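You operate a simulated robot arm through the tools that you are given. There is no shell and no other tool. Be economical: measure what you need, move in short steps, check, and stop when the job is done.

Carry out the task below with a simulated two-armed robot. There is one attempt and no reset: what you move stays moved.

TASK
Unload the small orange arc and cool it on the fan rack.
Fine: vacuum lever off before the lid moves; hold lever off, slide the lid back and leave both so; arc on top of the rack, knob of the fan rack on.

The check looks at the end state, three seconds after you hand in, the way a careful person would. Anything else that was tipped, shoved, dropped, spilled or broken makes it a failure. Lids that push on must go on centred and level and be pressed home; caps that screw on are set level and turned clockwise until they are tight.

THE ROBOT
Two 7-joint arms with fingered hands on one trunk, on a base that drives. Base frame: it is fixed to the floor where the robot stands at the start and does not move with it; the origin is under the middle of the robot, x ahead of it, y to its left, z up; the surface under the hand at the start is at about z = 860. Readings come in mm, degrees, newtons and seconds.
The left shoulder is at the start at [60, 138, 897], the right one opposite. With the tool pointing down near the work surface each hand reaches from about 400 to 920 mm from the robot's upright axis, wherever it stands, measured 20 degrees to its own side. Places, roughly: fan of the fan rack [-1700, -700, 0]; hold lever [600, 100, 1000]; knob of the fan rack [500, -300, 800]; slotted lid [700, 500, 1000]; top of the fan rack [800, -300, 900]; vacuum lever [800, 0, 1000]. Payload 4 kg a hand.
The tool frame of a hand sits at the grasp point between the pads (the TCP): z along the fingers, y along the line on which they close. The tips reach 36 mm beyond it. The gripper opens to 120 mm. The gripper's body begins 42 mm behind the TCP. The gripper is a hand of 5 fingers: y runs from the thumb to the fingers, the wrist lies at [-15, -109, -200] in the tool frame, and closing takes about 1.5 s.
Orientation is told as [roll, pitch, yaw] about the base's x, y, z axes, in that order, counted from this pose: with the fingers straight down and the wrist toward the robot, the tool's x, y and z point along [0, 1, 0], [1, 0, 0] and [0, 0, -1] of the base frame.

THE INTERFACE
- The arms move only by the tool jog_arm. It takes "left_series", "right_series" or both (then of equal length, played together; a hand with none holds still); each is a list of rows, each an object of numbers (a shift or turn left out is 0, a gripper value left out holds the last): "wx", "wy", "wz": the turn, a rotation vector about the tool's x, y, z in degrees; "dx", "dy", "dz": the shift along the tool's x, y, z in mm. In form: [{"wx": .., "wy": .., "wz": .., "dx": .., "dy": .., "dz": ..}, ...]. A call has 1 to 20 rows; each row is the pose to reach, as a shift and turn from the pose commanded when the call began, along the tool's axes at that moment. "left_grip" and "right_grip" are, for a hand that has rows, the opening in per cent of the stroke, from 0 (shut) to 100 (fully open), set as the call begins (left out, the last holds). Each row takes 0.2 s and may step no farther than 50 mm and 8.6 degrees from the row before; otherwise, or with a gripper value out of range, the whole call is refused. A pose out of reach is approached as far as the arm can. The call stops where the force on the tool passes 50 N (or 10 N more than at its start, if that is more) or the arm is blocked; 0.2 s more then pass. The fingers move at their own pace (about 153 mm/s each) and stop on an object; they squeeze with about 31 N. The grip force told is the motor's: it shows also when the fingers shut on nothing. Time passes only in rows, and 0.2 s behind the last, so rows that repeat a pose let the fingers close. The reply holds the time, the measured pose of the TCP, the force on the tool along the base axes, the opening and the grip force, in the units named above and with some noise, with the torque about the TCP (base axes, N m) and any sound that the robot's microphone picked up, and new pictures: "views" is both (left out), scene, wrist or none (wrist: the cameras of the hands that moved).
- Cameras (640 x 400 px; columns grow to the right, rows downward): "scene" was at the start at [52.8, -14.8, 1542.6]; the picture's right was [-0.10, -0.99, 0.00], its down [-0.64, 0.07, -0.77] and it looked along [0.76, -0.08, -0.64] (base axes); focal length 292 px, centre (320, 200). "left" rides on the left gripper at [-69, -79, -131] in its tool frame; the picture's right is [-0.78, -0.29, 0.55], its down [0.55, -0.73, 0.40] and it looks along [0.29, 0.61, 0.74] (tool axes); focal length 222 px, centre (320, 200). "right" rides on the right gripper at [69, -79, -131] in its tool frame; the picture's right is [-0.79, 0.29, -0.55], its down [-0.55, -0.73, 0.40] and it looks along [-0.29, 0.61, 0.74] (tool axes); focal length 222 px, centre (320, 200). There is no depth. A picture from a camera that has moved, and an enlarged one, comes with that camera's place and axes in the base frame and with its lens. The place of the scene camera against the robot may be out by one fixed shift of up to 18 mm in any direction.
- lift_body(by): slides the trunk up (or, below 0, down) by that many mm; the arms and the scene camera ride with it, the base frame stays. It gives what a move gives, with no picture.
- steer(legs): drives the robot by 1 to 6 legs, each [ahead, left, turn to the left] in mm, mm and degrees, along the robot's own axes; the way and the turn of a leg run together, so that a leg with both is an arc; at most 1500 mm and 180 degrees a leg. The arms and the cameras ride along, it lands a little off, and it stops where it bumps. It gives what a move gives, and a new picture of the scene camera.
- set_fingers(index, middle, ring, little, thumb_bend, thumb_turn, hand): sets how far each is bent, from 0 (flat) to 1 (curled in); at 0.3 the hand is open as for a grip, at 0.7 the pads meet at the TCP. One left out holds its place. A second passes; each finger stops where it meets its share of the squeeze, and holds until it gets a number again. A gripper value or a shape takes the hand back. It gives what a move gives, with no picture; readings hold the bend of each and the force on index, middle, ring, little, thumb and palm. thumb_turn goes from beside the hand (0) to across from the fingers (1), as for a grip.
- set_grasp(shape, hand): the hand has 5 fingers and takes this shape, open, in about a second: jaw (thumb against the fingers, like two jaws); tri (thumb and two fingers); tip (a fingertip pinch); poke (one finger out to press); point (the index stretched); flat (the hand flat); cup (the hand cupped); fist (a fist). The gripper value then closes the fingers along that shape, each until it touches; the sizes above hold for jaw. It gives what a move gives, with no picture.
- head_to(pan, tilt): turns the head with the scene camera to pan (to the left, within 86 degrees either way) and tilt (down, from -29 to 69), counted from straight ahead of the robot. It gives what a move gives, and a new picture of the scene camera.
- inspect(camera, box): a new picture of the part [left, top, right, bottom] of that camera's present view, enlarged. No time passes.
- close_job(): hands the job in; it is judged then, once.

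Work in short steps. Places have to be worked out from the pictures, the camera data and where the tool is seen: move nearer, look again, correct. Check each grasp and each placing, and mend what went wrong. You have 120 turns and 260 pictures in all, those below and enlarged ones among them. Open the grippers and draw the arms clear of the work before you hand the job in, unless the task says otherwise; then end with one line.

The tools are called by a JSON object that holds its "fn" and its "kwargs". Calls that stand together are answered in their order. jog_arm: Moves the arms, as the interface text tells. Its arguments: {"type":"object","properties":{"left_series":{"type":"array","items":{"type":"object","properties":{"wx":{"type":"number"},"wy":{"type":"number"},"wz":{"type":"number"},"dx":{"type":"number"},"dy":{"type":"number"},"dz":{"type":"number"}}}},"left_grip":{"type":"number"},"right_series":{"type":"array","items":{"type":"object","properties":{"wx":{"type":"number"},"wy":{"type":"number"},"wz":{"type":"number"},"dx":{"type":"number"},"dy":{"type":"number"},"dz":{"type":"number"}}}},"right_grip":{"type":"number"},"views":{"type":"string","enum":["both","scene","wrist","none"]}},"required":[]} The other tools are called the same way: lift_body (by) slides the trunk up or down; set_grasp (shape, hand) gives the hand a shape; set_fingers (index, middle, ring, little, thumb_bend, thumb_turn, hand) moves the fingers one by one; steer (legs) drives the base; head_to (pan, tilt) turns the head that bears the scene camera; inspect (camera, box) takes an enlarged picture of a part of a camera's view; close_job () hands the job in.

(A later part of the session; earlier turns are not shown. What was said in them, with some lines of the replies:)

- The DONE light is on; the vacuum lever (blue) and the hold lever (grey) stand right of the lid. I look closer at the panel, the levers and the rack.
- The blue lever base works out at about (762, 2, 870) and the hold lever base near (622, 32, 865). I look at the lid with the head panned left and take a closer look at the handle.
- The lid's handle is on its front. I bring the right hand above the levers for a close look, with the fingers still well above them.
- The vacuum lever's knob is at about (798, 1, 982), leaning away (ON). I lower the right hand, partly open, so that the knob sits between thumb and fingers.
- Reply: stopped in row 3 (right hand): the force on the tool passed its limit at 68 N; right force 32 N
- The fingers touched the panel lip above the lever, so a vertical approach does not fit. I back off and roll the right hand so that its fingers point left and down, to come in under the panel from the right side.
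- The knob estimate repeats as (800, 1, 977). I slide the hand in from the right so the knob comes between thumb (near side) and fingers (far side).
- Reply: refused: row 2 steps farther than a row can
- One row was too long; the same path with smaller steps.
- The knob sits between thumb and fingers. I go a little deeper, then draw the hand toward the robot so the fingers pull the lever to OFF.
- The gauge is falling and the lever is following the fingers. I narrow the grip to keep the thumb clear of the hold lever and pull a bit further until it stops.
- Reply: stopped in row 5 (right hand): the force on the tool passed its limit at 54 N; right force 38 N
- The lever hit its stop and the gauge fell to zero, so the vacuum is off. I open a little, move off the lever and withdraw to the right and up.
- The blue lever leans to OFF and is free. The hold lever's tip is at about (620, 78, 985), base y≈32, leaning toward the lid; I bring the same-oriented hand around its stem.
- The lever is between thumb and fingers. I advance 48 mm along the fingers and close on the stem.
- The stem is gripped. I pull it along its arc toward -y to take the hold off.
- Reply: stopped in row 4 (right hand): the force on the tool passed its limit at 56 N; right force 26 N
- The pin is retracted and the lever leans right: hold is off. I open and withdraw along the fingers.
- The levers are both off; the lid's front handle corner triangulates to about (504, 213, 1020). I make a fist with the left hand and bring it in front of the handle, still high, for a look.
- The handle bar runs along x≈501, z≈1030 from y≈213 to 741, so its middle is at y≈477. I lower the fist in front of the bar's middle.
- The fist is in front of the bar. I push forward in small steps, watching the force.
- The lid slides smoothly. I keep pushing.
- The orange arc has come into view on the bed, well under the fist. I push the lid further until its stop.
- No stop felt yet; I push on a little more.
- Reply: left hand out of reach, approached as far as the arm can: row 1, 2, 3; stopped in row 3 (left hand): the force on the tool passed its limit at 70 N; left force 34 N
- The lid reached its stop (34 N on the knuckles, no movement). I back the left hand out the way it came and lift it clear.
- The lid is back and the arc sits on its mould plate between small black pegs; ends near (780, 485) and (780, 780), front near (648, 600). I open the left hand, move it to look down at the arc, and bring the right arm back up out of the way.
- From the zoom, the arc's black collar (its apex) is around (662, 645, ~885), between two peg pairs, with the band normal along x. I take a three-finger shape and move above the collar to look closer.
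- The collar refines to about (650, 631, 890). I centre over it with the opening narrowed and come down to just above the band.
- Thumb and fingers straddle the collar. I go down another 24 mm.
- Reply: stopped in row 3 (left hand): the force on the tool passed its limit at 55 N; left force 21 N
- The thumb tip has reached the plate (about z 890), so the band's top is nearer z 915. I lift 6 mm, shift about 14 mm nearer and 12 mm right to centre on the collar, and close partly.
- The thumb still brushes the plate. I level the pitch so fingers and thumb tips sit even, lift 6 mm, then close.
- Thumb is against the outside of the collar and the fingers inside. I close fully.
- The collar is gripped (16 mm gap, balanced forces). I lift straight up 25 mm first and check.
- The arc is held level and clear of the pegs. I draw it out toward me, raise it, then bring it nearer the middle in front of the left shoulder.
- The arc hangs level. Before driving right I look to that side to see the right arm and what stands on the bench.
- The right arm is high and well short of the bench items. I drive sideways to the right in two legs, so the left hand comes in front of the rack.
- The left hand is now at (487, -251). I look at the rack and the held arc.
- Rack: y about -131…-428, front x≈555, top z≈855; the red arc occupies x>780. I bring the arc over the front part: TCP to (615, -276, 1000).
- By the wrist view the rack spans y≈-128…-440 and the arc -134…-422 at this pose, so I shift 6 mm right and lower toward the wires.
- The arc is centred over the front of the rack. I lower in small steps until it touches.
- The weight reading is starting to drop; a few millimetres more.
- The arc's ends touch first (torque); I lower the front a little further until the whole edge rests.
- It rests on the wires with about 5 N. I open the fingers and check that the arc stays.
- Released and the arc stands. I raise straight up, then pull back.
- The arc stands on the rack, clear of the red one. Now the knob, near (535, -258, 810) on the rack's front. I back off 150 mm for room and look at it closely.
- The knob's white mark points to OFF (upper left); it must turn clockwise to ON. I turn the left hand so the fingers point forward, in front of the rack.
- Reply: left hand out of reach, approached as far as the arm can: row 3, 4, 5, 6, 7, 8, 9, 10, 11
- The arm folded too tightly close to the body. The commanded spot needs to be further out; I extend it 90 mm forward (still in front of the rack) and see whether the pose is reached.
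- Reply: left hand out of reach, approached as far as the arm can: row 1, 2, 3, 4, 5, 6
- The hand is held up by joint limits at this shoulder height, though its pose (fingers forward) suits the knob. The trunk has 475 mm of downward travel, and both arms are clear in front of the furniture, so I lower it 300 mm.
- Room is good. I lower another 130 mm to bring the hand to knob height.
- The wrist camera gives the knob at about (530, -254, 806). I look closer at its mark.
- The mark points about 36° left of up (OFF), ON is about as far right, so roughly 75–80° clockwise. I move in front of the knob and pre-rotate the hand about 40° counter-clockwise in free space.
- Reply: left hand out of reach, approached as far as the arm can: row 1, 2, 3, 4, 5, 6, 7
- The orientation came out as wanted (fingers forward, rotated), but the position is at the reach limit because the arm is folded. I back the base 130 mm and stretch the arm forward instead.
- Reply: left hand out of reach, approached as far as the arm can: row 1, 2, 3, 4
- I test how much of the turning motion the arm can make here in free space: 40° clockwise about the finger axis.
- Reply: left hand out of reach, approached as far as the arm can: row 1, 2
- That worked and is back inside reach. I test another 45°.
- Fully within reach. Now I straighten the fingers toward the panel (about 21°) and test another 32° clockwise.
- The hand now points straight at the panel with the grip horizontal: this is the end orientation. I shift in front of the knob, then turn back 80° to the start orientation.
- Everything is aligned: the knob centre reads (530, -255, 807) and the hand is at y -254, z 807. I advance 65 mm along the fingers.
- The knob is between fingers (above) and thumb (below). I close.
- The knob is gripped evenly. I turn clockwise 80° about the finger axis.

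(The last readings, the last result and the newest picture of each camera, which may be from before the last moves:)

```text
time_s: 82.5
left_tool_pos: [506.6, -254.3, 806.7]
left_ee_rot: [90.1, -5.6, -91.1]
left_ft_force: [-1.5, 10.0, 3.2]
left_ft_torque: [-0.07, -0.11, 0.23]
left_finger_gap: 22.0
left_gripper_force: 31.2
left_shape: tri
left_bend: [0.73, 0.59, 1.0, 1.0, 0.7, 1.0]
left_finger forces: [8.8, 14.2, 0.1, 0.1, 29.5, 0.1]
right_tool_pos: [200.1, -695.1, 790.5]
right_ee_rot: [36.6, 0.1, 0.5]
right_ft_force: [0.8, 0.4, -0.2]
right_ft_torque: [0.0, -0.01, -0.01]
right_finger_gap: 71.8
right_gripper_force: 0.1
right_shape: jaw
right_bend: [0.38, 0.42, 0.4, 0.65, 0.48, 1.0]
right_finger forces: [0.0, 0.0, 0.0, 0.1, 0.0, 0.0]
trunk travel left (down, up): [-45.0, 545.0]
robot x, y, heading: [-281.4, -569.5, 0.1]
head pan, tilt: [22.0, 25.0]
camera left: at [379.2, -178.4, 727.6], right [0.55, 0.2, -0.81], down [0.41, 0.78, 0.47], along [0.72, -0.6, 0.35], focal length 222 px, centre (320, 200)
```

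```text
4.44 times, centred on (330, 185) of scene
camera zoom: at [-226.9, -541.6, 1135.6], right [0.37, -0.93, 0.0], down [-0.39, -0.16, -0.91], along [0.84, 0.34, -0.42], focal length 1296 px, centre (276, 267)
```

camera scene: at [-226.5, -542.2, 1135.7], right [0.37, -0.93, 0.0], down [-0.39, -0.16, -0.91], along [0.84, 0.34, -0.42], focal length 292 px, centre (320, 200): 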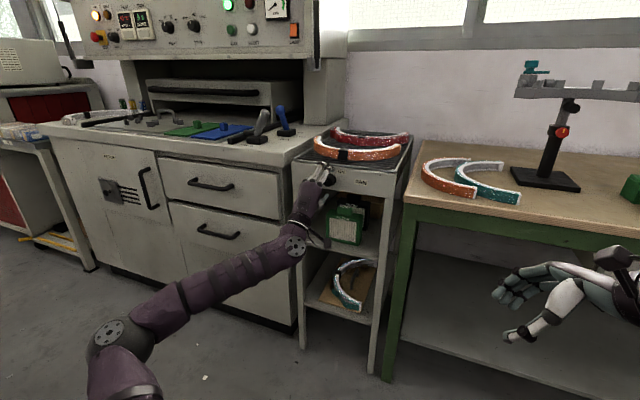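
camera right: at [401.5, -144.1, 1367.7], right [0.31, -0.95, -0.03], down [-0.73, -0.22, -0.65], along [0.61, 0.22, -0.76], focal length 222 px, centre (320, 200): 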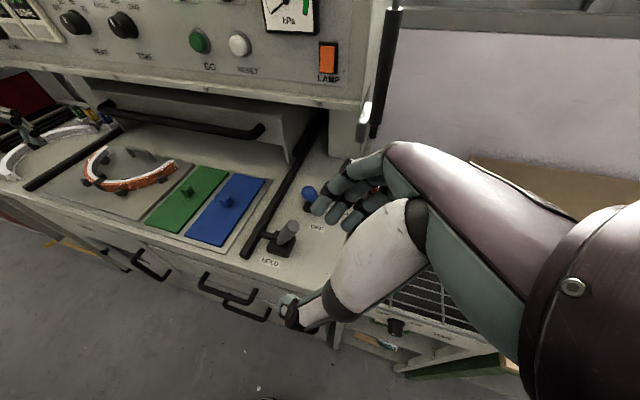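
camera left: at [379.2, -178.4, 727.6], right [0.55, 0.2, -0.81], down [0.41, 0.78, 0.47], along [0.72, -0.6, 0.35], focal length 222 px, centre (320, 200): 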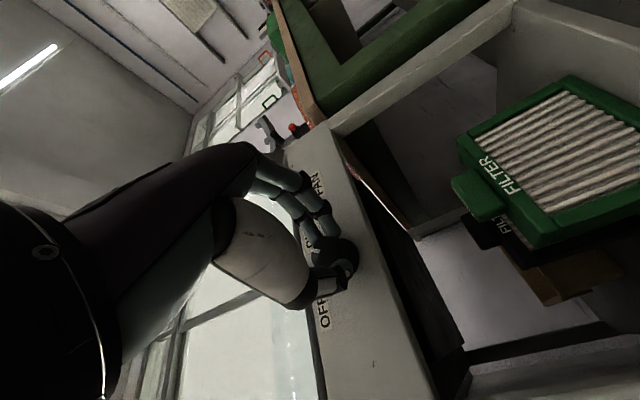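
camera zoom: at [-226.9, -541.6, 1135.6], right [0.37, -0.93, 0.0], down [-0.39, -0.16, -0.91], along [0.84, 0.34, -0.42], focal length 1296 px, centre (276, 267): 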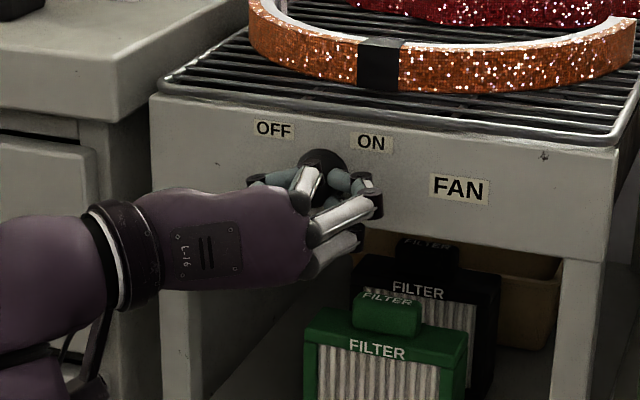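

The hand turned 80° with the knob. I open, back straight off and read the mark.

{"fn": "jog_arm", "kwargs": {"left_series": [{"dz": 0}, {"dz": 0}, {"dz": 0}, {"dz": -25}, {"dz": -65}, {"dz": -110}], "left_grip": 65, "views": "wrist"}}

{"fn": "inspect", "kwargs": {"camera": "scene", "box": [290, 150, 370, 210]}}

```text
time_s: 83.9
left_tool_pos: [398.3, -253.7, 807.9]
left_ee_rot: [90.2, -5.8, -91.2]
left_ft_force: [0.0, -0.4, -0.6]
left_ft_torque: [0.02, -0.01, 0.0]
left_finger_gap: 77.7
left_gripper_force: 0.0
left_shape: tri
left_bend: [0.36, 0.4, 0.99, 0.99, 0.44, 1.0]
left_finger forces: [0.1, 0.1, 0.2, 0.0, 0.1, 0.1]
right_tool_pos: [200.6, -694.7, 789.9]
right_ee_rot: [36.6, 0.0, 0.7]
right_ft_force: [0.0, -0.2, 0.6]
right_ft_torque: [-0.02, -0.01, 0.01]
right_finger_gap: 71.8
right_gripper_force: 0.0
right_shape: jaw
right_bend: [0.38, 0.42, 0.4, 0.65, 0.48, 1.0]
right_finger forces: [0.0, 0.0, 0.1, 0.0, 0.0, 0.0]
trunk travel left (down, up): [-45.0, 545.0]
robot x, y, heading: [-283.0, -571.1, -0.2]
head pan, tilt: [22.0, 25.0]
camera left: at [269.4, -178.1, 729.4], right [0.55, 0.2, -0.81], down [0.41, 0.78, 0.47], along [0.72, -0.6, 0.35], focal length 222 px, centre (320, 200)
```

left: 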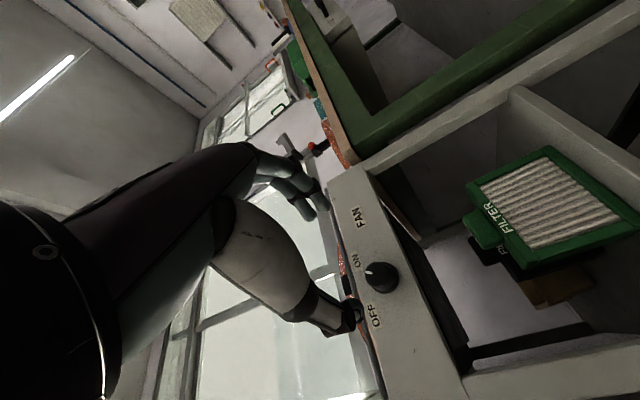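

```text
6.67 times, centred on (330, 180) of scene
camera zoom: at [-226.1, -542.2, 1135.6], right [0.37, -0.93, 0.0], down [-0.39, -0.16, -0.91], along [0.84, 0.34, -0.42], focal length 1944 px, centre (253, 333)
```

zoom: 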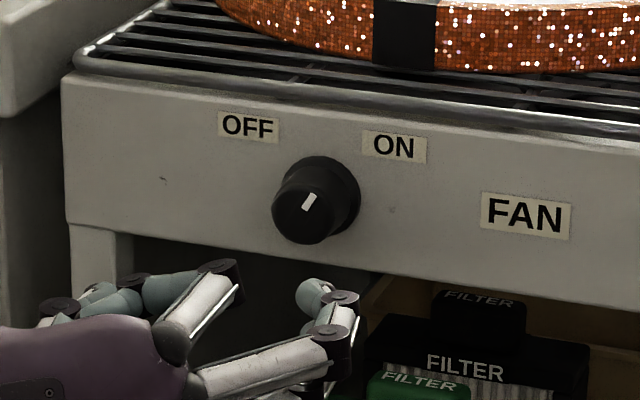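

The mark now leans right but seems short of ON. I turn the hand back 50°, regrip and turn on until the stop.

{"fn": "jog_arm", "kwargs": {"left_series": [{"wz": -8}, {"wz": -16}, {"wz": -24}, {"wz": -32}, {"wz": -40}, {"wz": -48}, {"wz": -50, "dz": 40}, {"wz": -50, "dz": 80}, {"wz": -50, "dz": 111}], "views": "wrist"}}

{"fn": "jog_arm", "kwargs": {"left_series": [{"dz": 0}, {"dz": 0}, {"dz": 0}, {"dz": 0}, {"dz": 0}, {"dz": 0}], "left_grip": 0, "views": "none"}}

```text
time_s: 85.9
left_tool_pos: [509.1, -256.9, 804.7]
left_ee_rot: [90.3, -55.7, -91.5]
left_ft_force: [-0.2, 0.4, 0.9]
left_ft_torque: [-0.02, -0.01, -0.04]
left_finger_gap: 77.9
left_gripper_force: 0.0
left_shape: tri
left_bend: [0.36, 0.4, 0.99, 0.99, 0.44, 1.0]
left_finger forces: [0.1, 0.1, 0.0, 0.0, 0.0, 0.0]
right_tool_pos: [202.0, -694.3, 790.3]
right_ee_rot: [36.6, 0.0, 0.6]
right_ft_force: [-0.6, -0.4, -0.2]
right_ft_torque: [0.0, -0.03, 0.0]
right_finger_gap: 71.7
right_gripper_force: 0.0
right_shape: jaw
right_bend: [0.38, 0.42, 0.4, 0.65, 0.48, 1.0]
right_finger forces: [0.1, 0.0, 0.0, 0.1, 0.1, 0.0]
trunk travel left (down, up): [-45.0, 545.0]
robot x, y, heading: [-278.3, -573.3, 0.2]
head pan, tilt: [22.0, 25.0]
camera left: at [379.6, -265.0, 699.0], right [0.54, -0.5, -0.68], down [0.42, 0.86, -0.3], along [0.73, -0.12, 0.67], focal length 222 px, centre (320, 200)
```

left: 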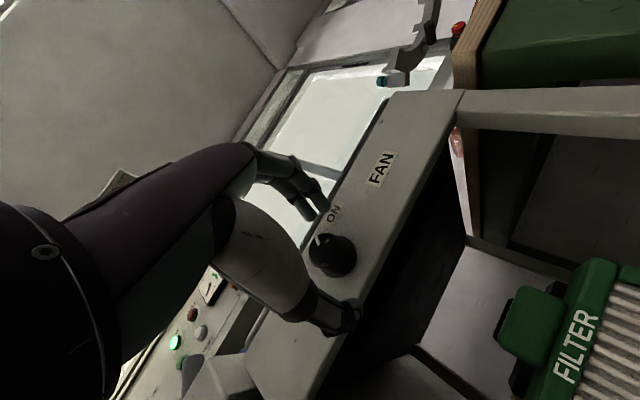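

```text
time_s: 87.3
left_tool_pos: [508.9, -258.4, 804.2]
left_ee_rot: [90.3, -55.7, -91.3]
left_ft_force: [-0.4, -2.6, -2.7]
left_ft_torque: [0.02, 0.05, -0.07]
left_finger_gap: 21.4
left_gripper_force: 30.9
left_shape: tri
left_bend: [0.72, 0.57, 1.0, 1.0, 0.7, 1.0]
left_finger forces: [12.1, 13.5, 0.0, 0.1, 27.1, 0.0]
right_tool_pos: [202.3, -694.5, 789.3]
right_ee_rot: [36.6, 0.0, 0.6]
right_ft_force: [0.5, 0.2, -0.2]
right_ft_torque: [-0.01, 0.01, 0.02]
right_finger_gap: 71.8
right_gripper_force: 0.1
right_shape: jaw
right_bend: [0.38, 0.42, 0.4, 0.65, 0.48, 1.0]
right_finger forces: [0.0, 0.0, 0.1, 0.0, 0.0, 0.0]
trunk travel left (down, up): [-45.0, 545.0]
robot x, y, heading: [-280.5, -572.2, -0.0]
head pan, tilt: [22.0, 25.0]
```

Regripped. I turn clockwise another 45°, letting the grip slip if the knob reaches its stop.

{"fn": "jog_arm", "kwargs": {"left_series": [{"wz": 7}, {"wz": 14}, {"wz": 21}, {"wz": 28}, {"wz": 35}, {"wz": 42}, {"wz": 46}], "views": "none"}}

{"fn": "jog_arm", "kwargs": {"left_series": [{"dz": 0}, {"dz": 0}, {"dz": 0}, {"dz": -25}, {"dz": -65}, {"dz": -110}], "left_grip": 65, "views": "wrist"}}

{"fn": "inspect", "kwargs": {"camera": "scene", "box": [290, 150, 370, 210]}}

```text
time_s: 88.9
left_tool_pos: [509.4, -256.6, 805.5]
left_ee_rot: [90.1, -9.7, -91.2]
left_ft_force: [-0.2, -2.3, -6.7]
left_ft_torque: [-0.09, 0.08, -0.19]
left_finger_gap: 18.2
left_gripper_force: 30.9
left_shape: tri
left_bend: [0.72, 0.59, 1.0, 1.0, 0.72, 0.97]
left_finger forces: [10.3, 14.1, 0.0, 0.0, 22.6, 0.1]
right_tool_pos: [200.9, -694.4, 789.0]
right_ee_rot: [36.6, 0.1, 0.6]
right_ft_force: [-0.4, 0.4, 0.1]
right_ft_torque: [-0.01, -0.01, -0.02]
right_finger_gap: 71.6
right_gripper_force: 0.0
right_shape: jaw
right_bend: [0.38, 0.42, 0.4, 0.65, 0.48, 1.0]
right_finger forces: [0.0, 0.0, 0.1, 0.0, 0.0, 0.0]
trunk travel left (down, up): [-45.0, 545.0]
robot x, y, heading: [-279.1, -569.4, -0.2]
head pan, tilt: [22.0, 25.0]
```

```text
time_s: 90.3
left_tool_pos: [399.4, -254.1, 804.3]
left_ee_rot: [90.2, -9.7, -91.2]
left_ft_force: [1.0, 0.6, 0.5]
left_ft_torque: [0.0, 0.0, -0.04]
left_finger_gap: 77.7
left_gripper_force: 0.2
left_shape: tri
left_bend: [0.36, 0.4, 0.99, 0.99, 0.44, 1.0]
left_finger forces: [0.1, 0.0, 0.1, 0.1, 0.0, 0.1]
right_tool_pos: [202.4, -695.4, 789.7]
right_ee_rot: [36.6, 0.0, 0.6]
right_ft_force: [0.2, -0.6, 1.2]
right_ft_torque: [0.03, -0.01, 0.02]
right_finger_gap: 72.0
right_gripper_force: 0.0
right_shape: jaw
right_bend: [0.38, 0.42, 0.4, 0.65, 0.48, 1.0]
right_finger forces: [0.0, 0.0, 0.0, 0.1, 0.1, 0.0]
trunk travel left (down, up): [-45.0, 545.0]
robot x, y, heading: [-280.2, -569.2, -0.0]
head pan, tilt: [22.0, 25.0]
camera left: at [270.7, -183.0, 721.0], right [0.55, 0.14, -0.82], down [0.41, 0.81, 0.42], along [0.72, -0.57, 0.39], focal length 222 px, centre (320, 200)
```

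left: 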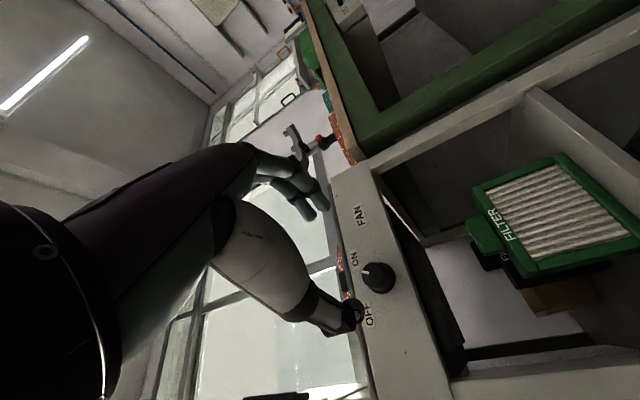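

```text
6.67 times, centred on (330, 180) of scene
camera zoom: at [-226.1, -542.3, 1135.7], right [0.37, -0.93, 0.0], down [-0.39, -0.16, -0.91], along [0.84, 0.34, -0.42], focal length 1944 px, centre (253, 333)
```

zoom: 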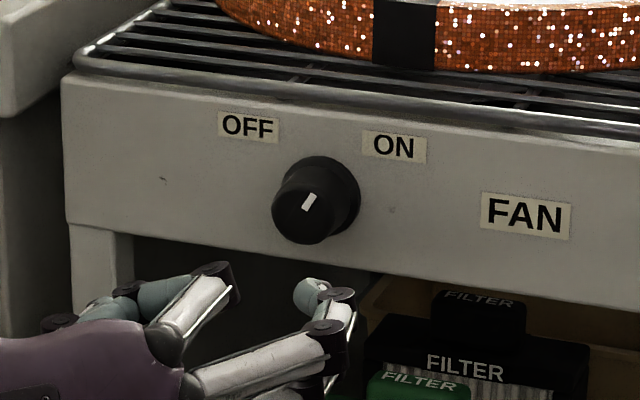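

The mark did not move further although the fingers slipped round, so this is the ON stop. I check it with the wrist camera.

{"fn": "inspect", "kwargs": {"camera": "left", "box": [335, 190, 435, 330]}}

```text
2.86 times, centred on (385, 260) of left
camera zoom: at [270.7, -183.0, 721.0], right [0.55, 0.14, -0.82], down [0.41, 0.81, 0.42], along [0.72, -0.57, 0.39], focal length 635 px, centre (134, 29)
```

zoom: 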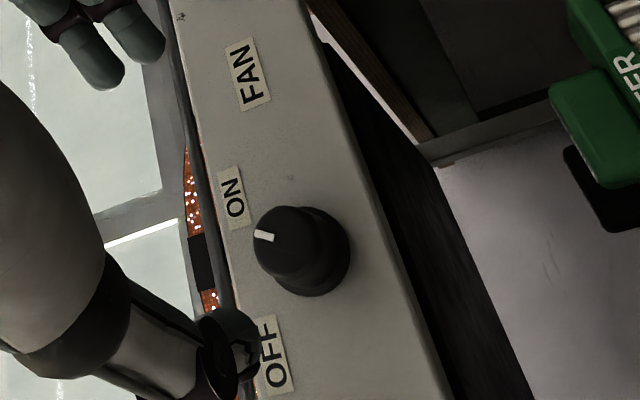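

The mark is about 35° right of up, at ON (mirror of OFF). I back the base away so both arms are clear, open both hands, and check the final scene.

{"fn": "steer", "kwargs": {"legs": [[-200, 0, 0]]}}

{"fn": "lift_body", "kwargs": {"by": 350}}

{"fn": "jog_arm", "kwargs": {"left_series": [{"dz": -5}, {"dz": -10}, {"dz": -10}], "right_series": [{"dz": -5}, {"dz": -10}, {"dz": -10}], "left_grip": 100, "right_grip": 100, "views": "none"}}

{"fn": "head_to", "kwargs": {"pan": 24, "tilt": 30}}

{"fn": "inspect", "kwargs": {"camera": "scene", "box": [300, 100, 460, 220]}}

{"fn": "inspect", "kwargs": {"camera": "scene", "box": [60, 40, 340, 230]}}

```text
time_s: 91.8
left_tool_pos: [250.6, -254.0, 806.0]
left_ee_rot: [90.3, -9.7, -91.3]
left_ft_force: [0.1, -0.3, 0.3]
left_ft_torque: [0.01, -0.01, 0.0]
left_finger_gap: 77.9
left_gripper_force: 0.1
left_shape: tri
left_bend: [0.36, 0.4, 0.99, 0.99, 0.44, 1.0]
left_finger forces: [0.0, 0.1, 0.1, 0.0, 0.1, 0.0]
right_tool_pos: [52.8, -694.1, 791.7]
right_ee_rot: [36.5, -0.2, 0.8]
right_ft_force: [-0.7, -0.2, 0.8]
right_ft_torque: [-0.03, 0.01, -0.01]
right_finger_gap: 71.7
right_gripper_force: 0.1
right_shape: jaw
right_bend: [0.38, 0.42, 0.4, 0.65, 0.48, 1.0]
right_finger forces: [0.0, 0.0, 0.1, 0.0, 0.0, 0.0]
trunk travel left (down, up): [-45.0, 545.0]
robot x, y, heading: [-427.1, -571.0, 0.3]
head pan, tilt: [22.0, 25.0]
stopped in leg 1: the robot was blocked; the commanded pose is now the measured one
camera scene: at [-374.9, -541.9, 1135.7], right [0.37, -0.93, 0.0], down [-0.39, -0.16, -0.91], along [0.84, 0.34, -0.42], focal length 292 px, centre (320, 200)
```

scene: 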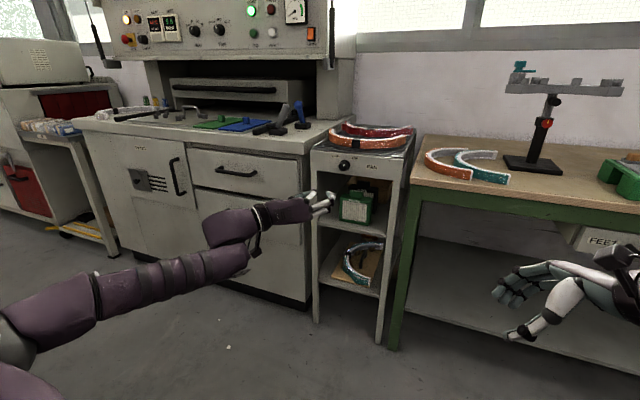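

```text
time_s: 95.2
left_tool_pos: [251.7, -254.2, 1156.3]
left_ee_rot: [90.4, -9.7, -91.3]
left_ft_force: [-0.7, -0.3, 0.1]
left_ft_torque: [0.02, 0.02, 0.0]
left_finger_gap: 77.9
left_gripper_force: 0.0
left_shape: tri
left_bend: [0.36, 0.4, 0.99, 0.99, 0.44, 1.0]
left_finger forces: [0.1, 0.0, 0.1, 0.0, 0.0, 0.0]
right_tool_pos: [53.8, -694.5, 1142.2]
right_ee_rot: [36.5, -0.2, 0.5]
right_ft_force: [-0.7, -0.7, -0.4]
right_ft_torque: [0.02, -0.01, 0.01]
right_finger_gap: 71.9
right_gripper_force: 0.1
right_shape: jaw
right_bend: [0.38, 0.42, 0.4, 0.65, 0.48, 1.0]
right_finger forces: [0.0, 0.0, 0.0, 0.1, 0.0, 0.1]
trunk travel left (down, up): [-395.0, 195.0]
robot x, y, heading: [-430.9, -569.7, -0.0]
head pan, tilt: [22.0, 25.0]
```

```text
time_s: 96.0
left_tool_pos: [239.9, -252.8, 1156.0]
left_ee_rot: [90.5, -9.7, -91.3]
left_ft_force: [-0.7, 0.4, -0.6]
left_ft_torque: [-0.01, 0.0, 0.02]
left_finger_gap: 119.7
left_gripper_force: 0.0
left_shape: tri
left_bend: [0.3, 0.3, 0.99, 0.99, 0.3, 0.97]
left_finger forces: [0.0, 0.0, 0.1, 0.1, 0.0, 0.0]
right_tool_pos: [53.7, -700.1, 1149.0]
right_ee_rot: [36.4, -0.3, 0.6]
right_ft_force: [-0.5, -0.1, -0.3]
right_ft_torque: [0.05, 0.0, 0.04]
right_finger_gap: 119.6
right_gripper_force: 0.0
right_shape: jaw
right_bend: [0.3, 0.3, 0.3, 0.3, 0.3, 0.97]
right_finger forces: [0.1, 0.1, 0.0, 0.1, 0.1, 0.0]
trunk travel left (down, up): [-395.0, 195.0]
robot x, y, heading: [-428.1, -568.1, 0.0]
head pan, tilt: [22.0, 25.0]
```

```text
time_s: 96.7
left_tool_pos: [241.1, -254.9, 1155.4]
left_ee_rot: [90.3, -9.7, -91.3]
left_ft_force: [0.9, -0.3, -0.3]
left_ft_torque: [-0.01, 0.02, -0.01]
left_finger_gap: 119.7
left_gripper_force: 0.0
left_shape: tri
left_bend: [0.3, 0.3, 0.99, 0.99, 0.3, 0.97]
left_finger forces: [0.0, 0.0, 0.0, 0.0, 0.0, 0.0]
right_tool_pos: [51.6, -700.0, 1148.7]
right_ee_rot: [36.5, -0.2, 0.6]
right_ft_force: [-0.1, 0.4, 0.1]
right_ft_torque: [-0.01, -0.01, -0.03]
right_finger_gap: 119.9
right_gripper_force: 0.0
right_shape: jaw
right_bend: [0.3, 0.3, 0.3, 0.3, 0.3, 0.97]
right_finger forces: [0.0, 0.0, 0.0, 0.1, 0.0, 0.1]
trunk travel left (down, up): [-395.0, 195.0]
robot x, y, heading: [-427.2, -570.8, -0.2]
head pan, tilt: [24.0, 30.0]
camera scene: at [-377.8, -539.6, 1477.7], right [0.41, -0.91, 0.0], down [-0.46, -0.2, -0.87], along [0.79, 0.35, -0.5], focal length 292 px, centre (320, 200)
```

scene: 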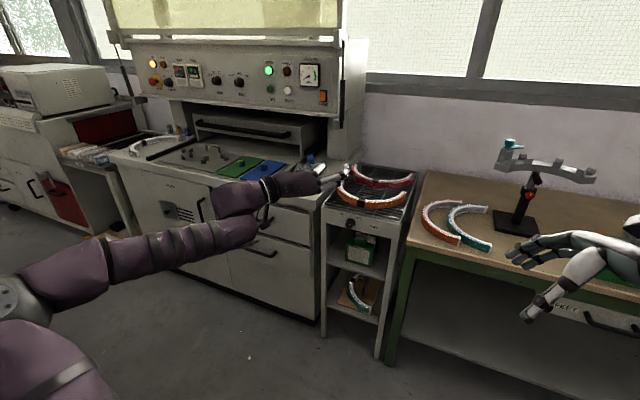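

```text
3.33 times, centred on (380, 160) of scene
camera zoom: at [-377.8, -539.6, 1477.7], right [0.41, -0.91, 0.0], down [-0.46, -0.2, -0.87], along [0.79, 0.35, -0.5], focal length 972 px, centre (120, 333)
```

zoom: 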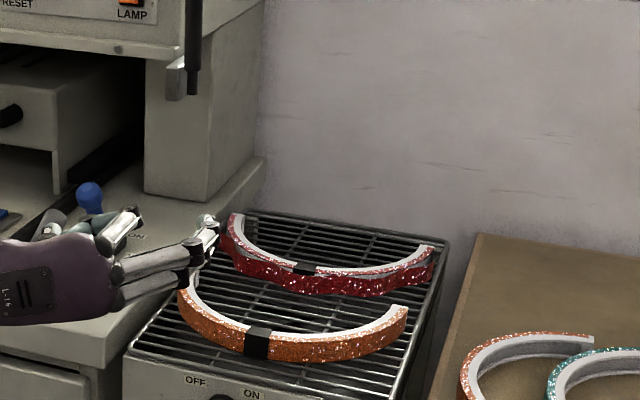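

```text
2.11 times, centred on (200, 135) of scene
camera zoom: at [-377.8, -539.6, 1477.7], right [0.41, -0.91, 0.0], down [-0.46, -0.2, -0.87], along [0.79, 0.35, -0.5], focal length 614 px, centre (573, 337)
```

zoom: 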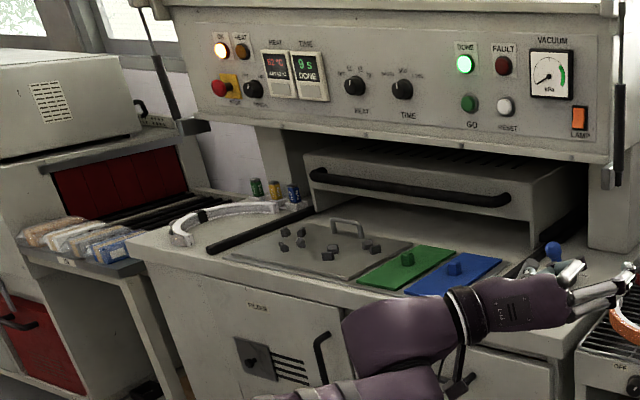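

The levers, lid and arc look right, but the base was blocked while backing. I move forward a little and look to both sides behind to see what it touched.

{"fn": "steer", "kwargs": {"legs": [[60, 0, 0]]}}

{"fn": "head_to", "kwargs": {"pan": 86, "tilt": 40}}

{"fn": "head_to", "kwargs": {"pan": -86, "tilt": 40}}

```text
time_s: 97.7
left_tool_pos: [301.6, -253.7, 1155.0]
left_ee_rot: [90.3, -9.7, -91.4]
left_ft_force: [0.7, -0.9, -0.2]
left_ft_torque: [0.01, 0.0, 0.02]
left_finger_gap: 119.8
left_gripper_force: 0.1
left_shape: tri
left_bend: [0.3, 0.3, 0.99, 0.99, 0.3, 0.97]
left_finger forces: [0.0, 0.0, 0.0, 0.1, 0.0, 0.1]
right_tool_pos: [114.7, -700.9, 1149.5]
right_ee_rot: [36.5, -0.2, 0.6]
right_ft_force: [-0.1, -0.8, 0.1]
right_ft_torque: [-0.03, 0.03, 0.02]
right_finger_gap: 119.8
right_gripper_force: 0.0
right_shape: jaw
right_bend: [0.3, 0.3, 0.3, 0.3, 0.3, 0.97]
right_finger forces: [0.0, 0.0, 0.1, 0.0, 0.0, 0.0]
trunk travel left (down, up): [-395.0, 195.0]
robot x, y, heading: [-368.2, -570.9, -0.1]
head pan, tilt: [24.0, 30.0]
camera scene: at [-316.3, -539.7, 1477.6], right [0.41, -0.91, 0.0], down [-0.46, -0.2, -0.87], along [0.79, 0.35, -0.5], focal length 292 px, centre (320, 200)
```

scene: 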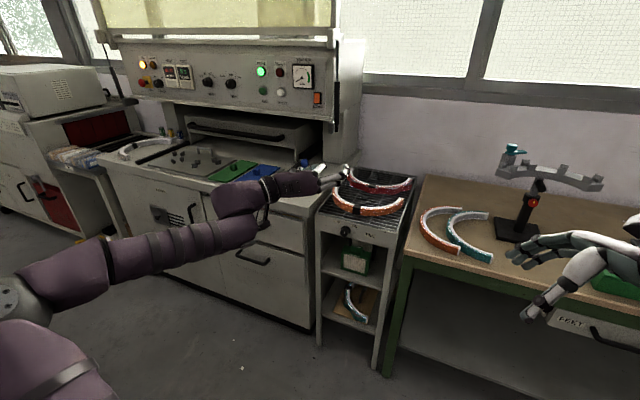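

```text
time_s: 99.0
left_tool_pos: [300.4, -252.6, 1156.0]
left_ee_rot: [90.3, -9.8, -91.3]
left_ft_force: [-1.5, 0.4, -0.4]
left_ft_torque: [0.0, 0.03, -0.02]
left_finger_gap: 119.7
left_gripper_force: 0.1
left_shape: tri
left_bend: [0.3, 0.3, 0.99, 0.99, 0.3, 0.97]
left_finger forces: [0.1, 0.0, 0.0, 0.1, 0.0, 0.1]
right_tool_pos: [114.4, -700.5, 1149.2]
right_ee_rot: [36.5, -0.3, 0.5]
right_ft_force: [-0.7, -0.2, -0.7]
right_ft_torque: [-0.02, 0.01, 0.03]
right_finger_gap: 119.9
right_gripper_force: 0.1
right_shape: jaw
right_bend: [0.3, 0.3, 0.3, 0.3, 0.3, 0.97]
right_finger forces: [0.1, 0.0, 0.1, 0.1, 0.1, 0.0]
trunk travel left (down, up): [-395.0, 195.0]
robot x, y, heading: [-370.1, -571.5, -0.1]
head pan, tilt: [85.9, 40.0]
camera scene: at [-394.1, -491.6, 1462.4], right [1.0, -0.07, 0.0], down [-0.05, -0.64, -0.77], along [0.06, 0.76, -0.64], focal length 292 px, centre (320, 200)
```

scene: 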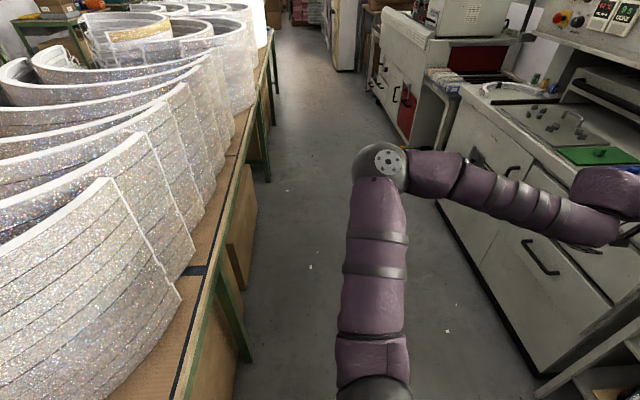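

```text
time_s: 101.6
left_tool_pos: [300.8, -254.3, 1155.3]
left_ee_rot: [90.3, -9.7, -91.3]
left_ft_force: [-0.3, -0.7, 0.7]
left_ft_torque: [-0.01, -0.03, 0.03]
left_finger_gap: 119.8
left_gripper_force: 0.1
left_shape: tri
left_bend: [0.3, 0.3, 0.99, 0.99, 0.3, 0.97]
left_finger forces: [0.1, 0.1, 0.0, 0.0, 0.0, 0.0]
right_tool_pos: [112.7, -700.7, 1149.4]
right_ee_rot: [36.4, -0.1, 0.6]
right_ft_force: [0.3, -0.6, 0.3]
right_ft_torque: [-0.01, -0.02, -0.04]
right_finger_gap: 119.5
right_gripper_force: 0.1
right_shape: jaw
right_bend: [0.3, 0.3, 0.3, 0.3, 0.3, 0.97]
right_finger forces: [0.0, 0.1, 0.1, 0.1, 0.0, 0.0]
trunk travel left (down, up): [-395.0, 195.0]
robot x, y, heading: [-370.3, -571.6, 0.2]
head pan, tilt: [-85.9, 40.0]
camera scene: at [-394.3, -661.2, 1462.4], right [-1.0, -0.07, 0.0], down [-0.05, 0.64, -0.77], along [0.05, -0.76, -0.64], focal length 292 px, centre (320, 200)
```

scene: 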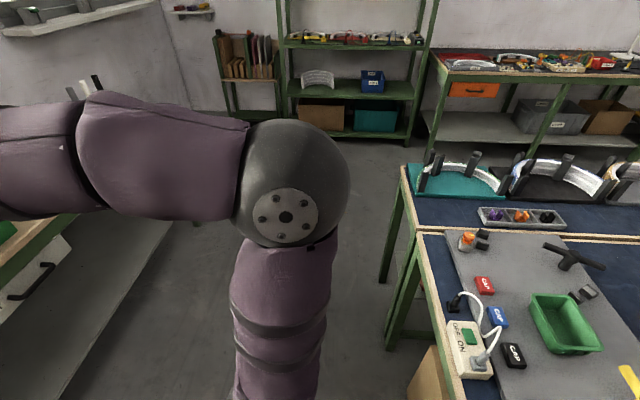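

Behind me are tables with many arcs; what I can see is undisturbed. To be sure about the spot the base touched, I drive forward into free space, turn left 40° (arms stay high and clear) and look back.

{"fn": "steer", "kwargs": {"legs": [[240, 0, 0], [0, 0, 40]]}}

{"fn": "head_to", "kwargs": {"pan": 86, "tilt": 28}}

```text
time_s: 105.2
left_tool_pos: [180.9, 99.9, 1155.4]
left_ee_rot: [90.3, -9.7, -51.8]
left_ft_force: [-0.1, -0.4, -0.1]
left_ft_torque: [0.01, 0.02, -0.02]
left_finger_gap: 119.8
left_gripper_force: 0.0
left_shape: tri
left_bend: [0.3, 0.3, 0.99, 0.99, 0.3, 0.97]
left_finger forces: [0.0, 0.0, 0.1, 0.1, 0.0, 0.0]
right_tool_pos: [322.3, -364.4, 1149.1]
right_ee_rot: [36.6, -0.2, 40.2]
right_ft_force: [0.4, 0.3, 0.0]
right_ft_torque: [0.01, 0.02, 0.0]
right_finger_gap: 119.7
right_gripper_force: 0.1
right_shape: jaw
right_bend: [0.3, 0.3, 0.3, 0.3, 0.3, 0.97]
right_finger forces: [0.0, 0.0, 0.0, 0.0, 0.1, 0.0]
trunk travel left (down, up): [-395.0, 195.0]
robot x, y, heading: [-133.9, -572.0, 39.2]
head pan, tilt: [-85.9, 40.0]
camera scene: at [-99.4, -657.7, 1462.4], right [-0.72, -0.69, 0.0], down [-0.44, 0.47, -0.77], along [0.53, -0.56, -0.64], focal length 292 px, centre (320, 200)
```

scene: 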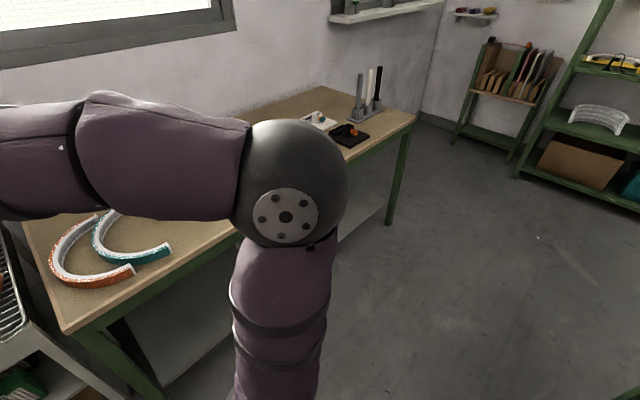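

```text
time_s: 107.8
left_tool_pos: [181.4, 98.8, 1155.5]
left_ee_rot: [90.3, -9.7, -51.6]
left_ft_force: [0.5, -0.6, -0.1]
left_ft_torque: [0.02, -0.01, -0.03]
left_finger_gap: 119.5
left_gripper_force: 0.0
left_shape: tri
left_bend: [0.3, 0.3, 0.99, 0.99, 0.3, 0.97]
left_finger forces: [0.0, 0.0, 0.0, 0.1, 0.0, 0.0]
right_tool_pos: [320.9, -365.8, 1149.8]
right_ee_rot: [36.5, -0.2, 40.2]
right_ft_force: [0.1, 0.1, -0.2]
right_ft_torque: [0.01, 0.03, 0.02]
right_finger_gap: 119.5
right_gripper_force: 0.0
right_shape: jaw
right_bend: [0.3, 0.3, 0.3, 0.3, 0.3, 0.97]
right_finger forces: [0.0, 0.0, 0.1, 0.0, 0.1, 0.1]
trunk travel left (down, up): [-395.0, 195.0]
robot x, y, heading: [-135.1, -572.6, 39.6]
head pan, tilt: [85.9, 28.0]
camera scene: at [-210.8, -521.8, 1480.9], right [0.81, 0.58, 0.0], down [0.27, -0.38, -0.88], along [-0.51, 0.72, -0.47], focal length 292 px, centre (320, 200)
```

scene: 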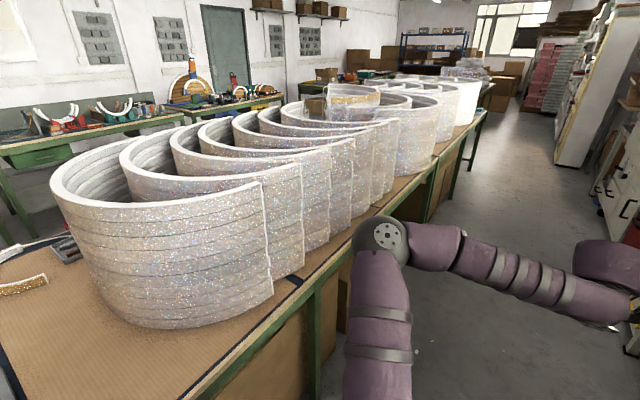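

The table behind is undisturbed; the base only met its edge. One last look at rack, levers and lid before handing in.

{"fn": "head_to", "kwargs": {"pan": -28, "tilt": 32}}

{"fn": "inspect", "kwargs": {"camera": "scene", "box": [180, 100, 480, 320]}}

```text
time_s: 109.7
left_tool_pos: [180.5, 99.8, 1155.0]
left_ee_rot: [90.2, -9.6, -51.7]
left_ft_force: [-0.5, 0.4, -0.4]
left_ft_torque: [-0.02, 0.0, -0.01]
left_finger_gap: 119.7
left_gripper_force: 0.1
left_shape: tri
left_bend: [0.3, 0.3, 0.99, 0.99, 0.3, 0.97]
left_finger forces: [0.1, 0.0, 0.0, 0.1, 0.1, 0.0]
right_tool_pos: [321.5, -365.2, 1149.3]
right_ee_rot: [36.6, -0.2, 40.2]
right_ft_force: [-0.7, -0.8, -0.3]
right_ft_torque: [0.0, 0.01, -0.03]
right_finger_gap: 119.7
right_gripper_force: 0.0
right_shape: jaw
right_bend: [0.3, 0.3, 0.3, 0.3, 0.3, 0.97]
right_finger forces: [0.0, 0.0, 0.0, 0.0, 0.0, 0.0]
trunk travel left (down, up): [-395.0, 195.0]
robot x, y, heading: [-135.4, -572.4, 39.6]
head pan, tilt: [-28.0, 32.0]
camera scene: at [-70.1, -578.2, 1474.6], right [0.2, -0.98, 0.0], down [-0.52, -0.11, -0.85], along [0.83, 0.17, -0.53], focal length 292 px, centre (320, 200)
```

scene: 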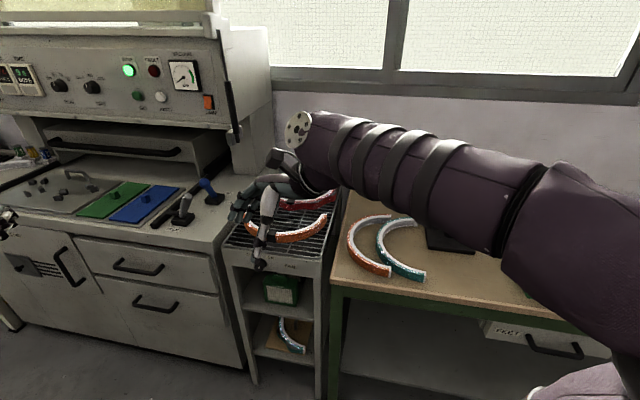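

```text
1.82 times, centred on (330, 210) of scene
camera zoom: at [-70.1, -578.2, 1474.6], right [0.2, -0.98, 0.0], down [-0.52, -0.11, -0.85], along [0.83, 0.17, -0.53], focal length 530 px, centre (302, 182)
```

zoom: 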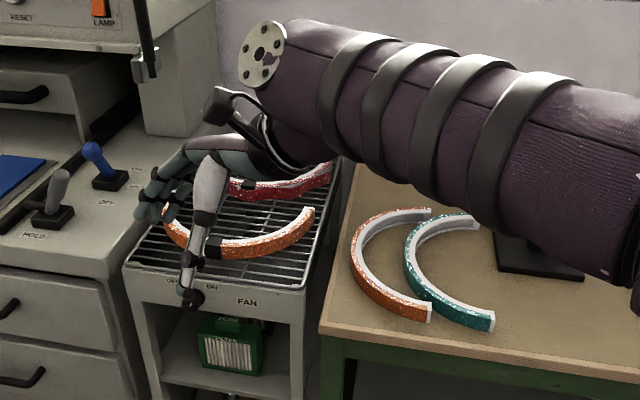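

Both levers are off, the lid is back, the arc stands on the rack and the fan knob is on. Both hands are open and clear, so I hand in.

{"fn": "close_job", "kwargs": {}}

```text
The job is handed in.
```

I handed the job in with the small orange arc standing on top of the fan rack and the rack's knob at ON. The vacuum lever went off before the lid moved, the hold lever is off, and the lid is slid back to its stop. While backing away, the base bumped something behind it, most likely the rear table's edge; everything I could see there looked undisturbed.
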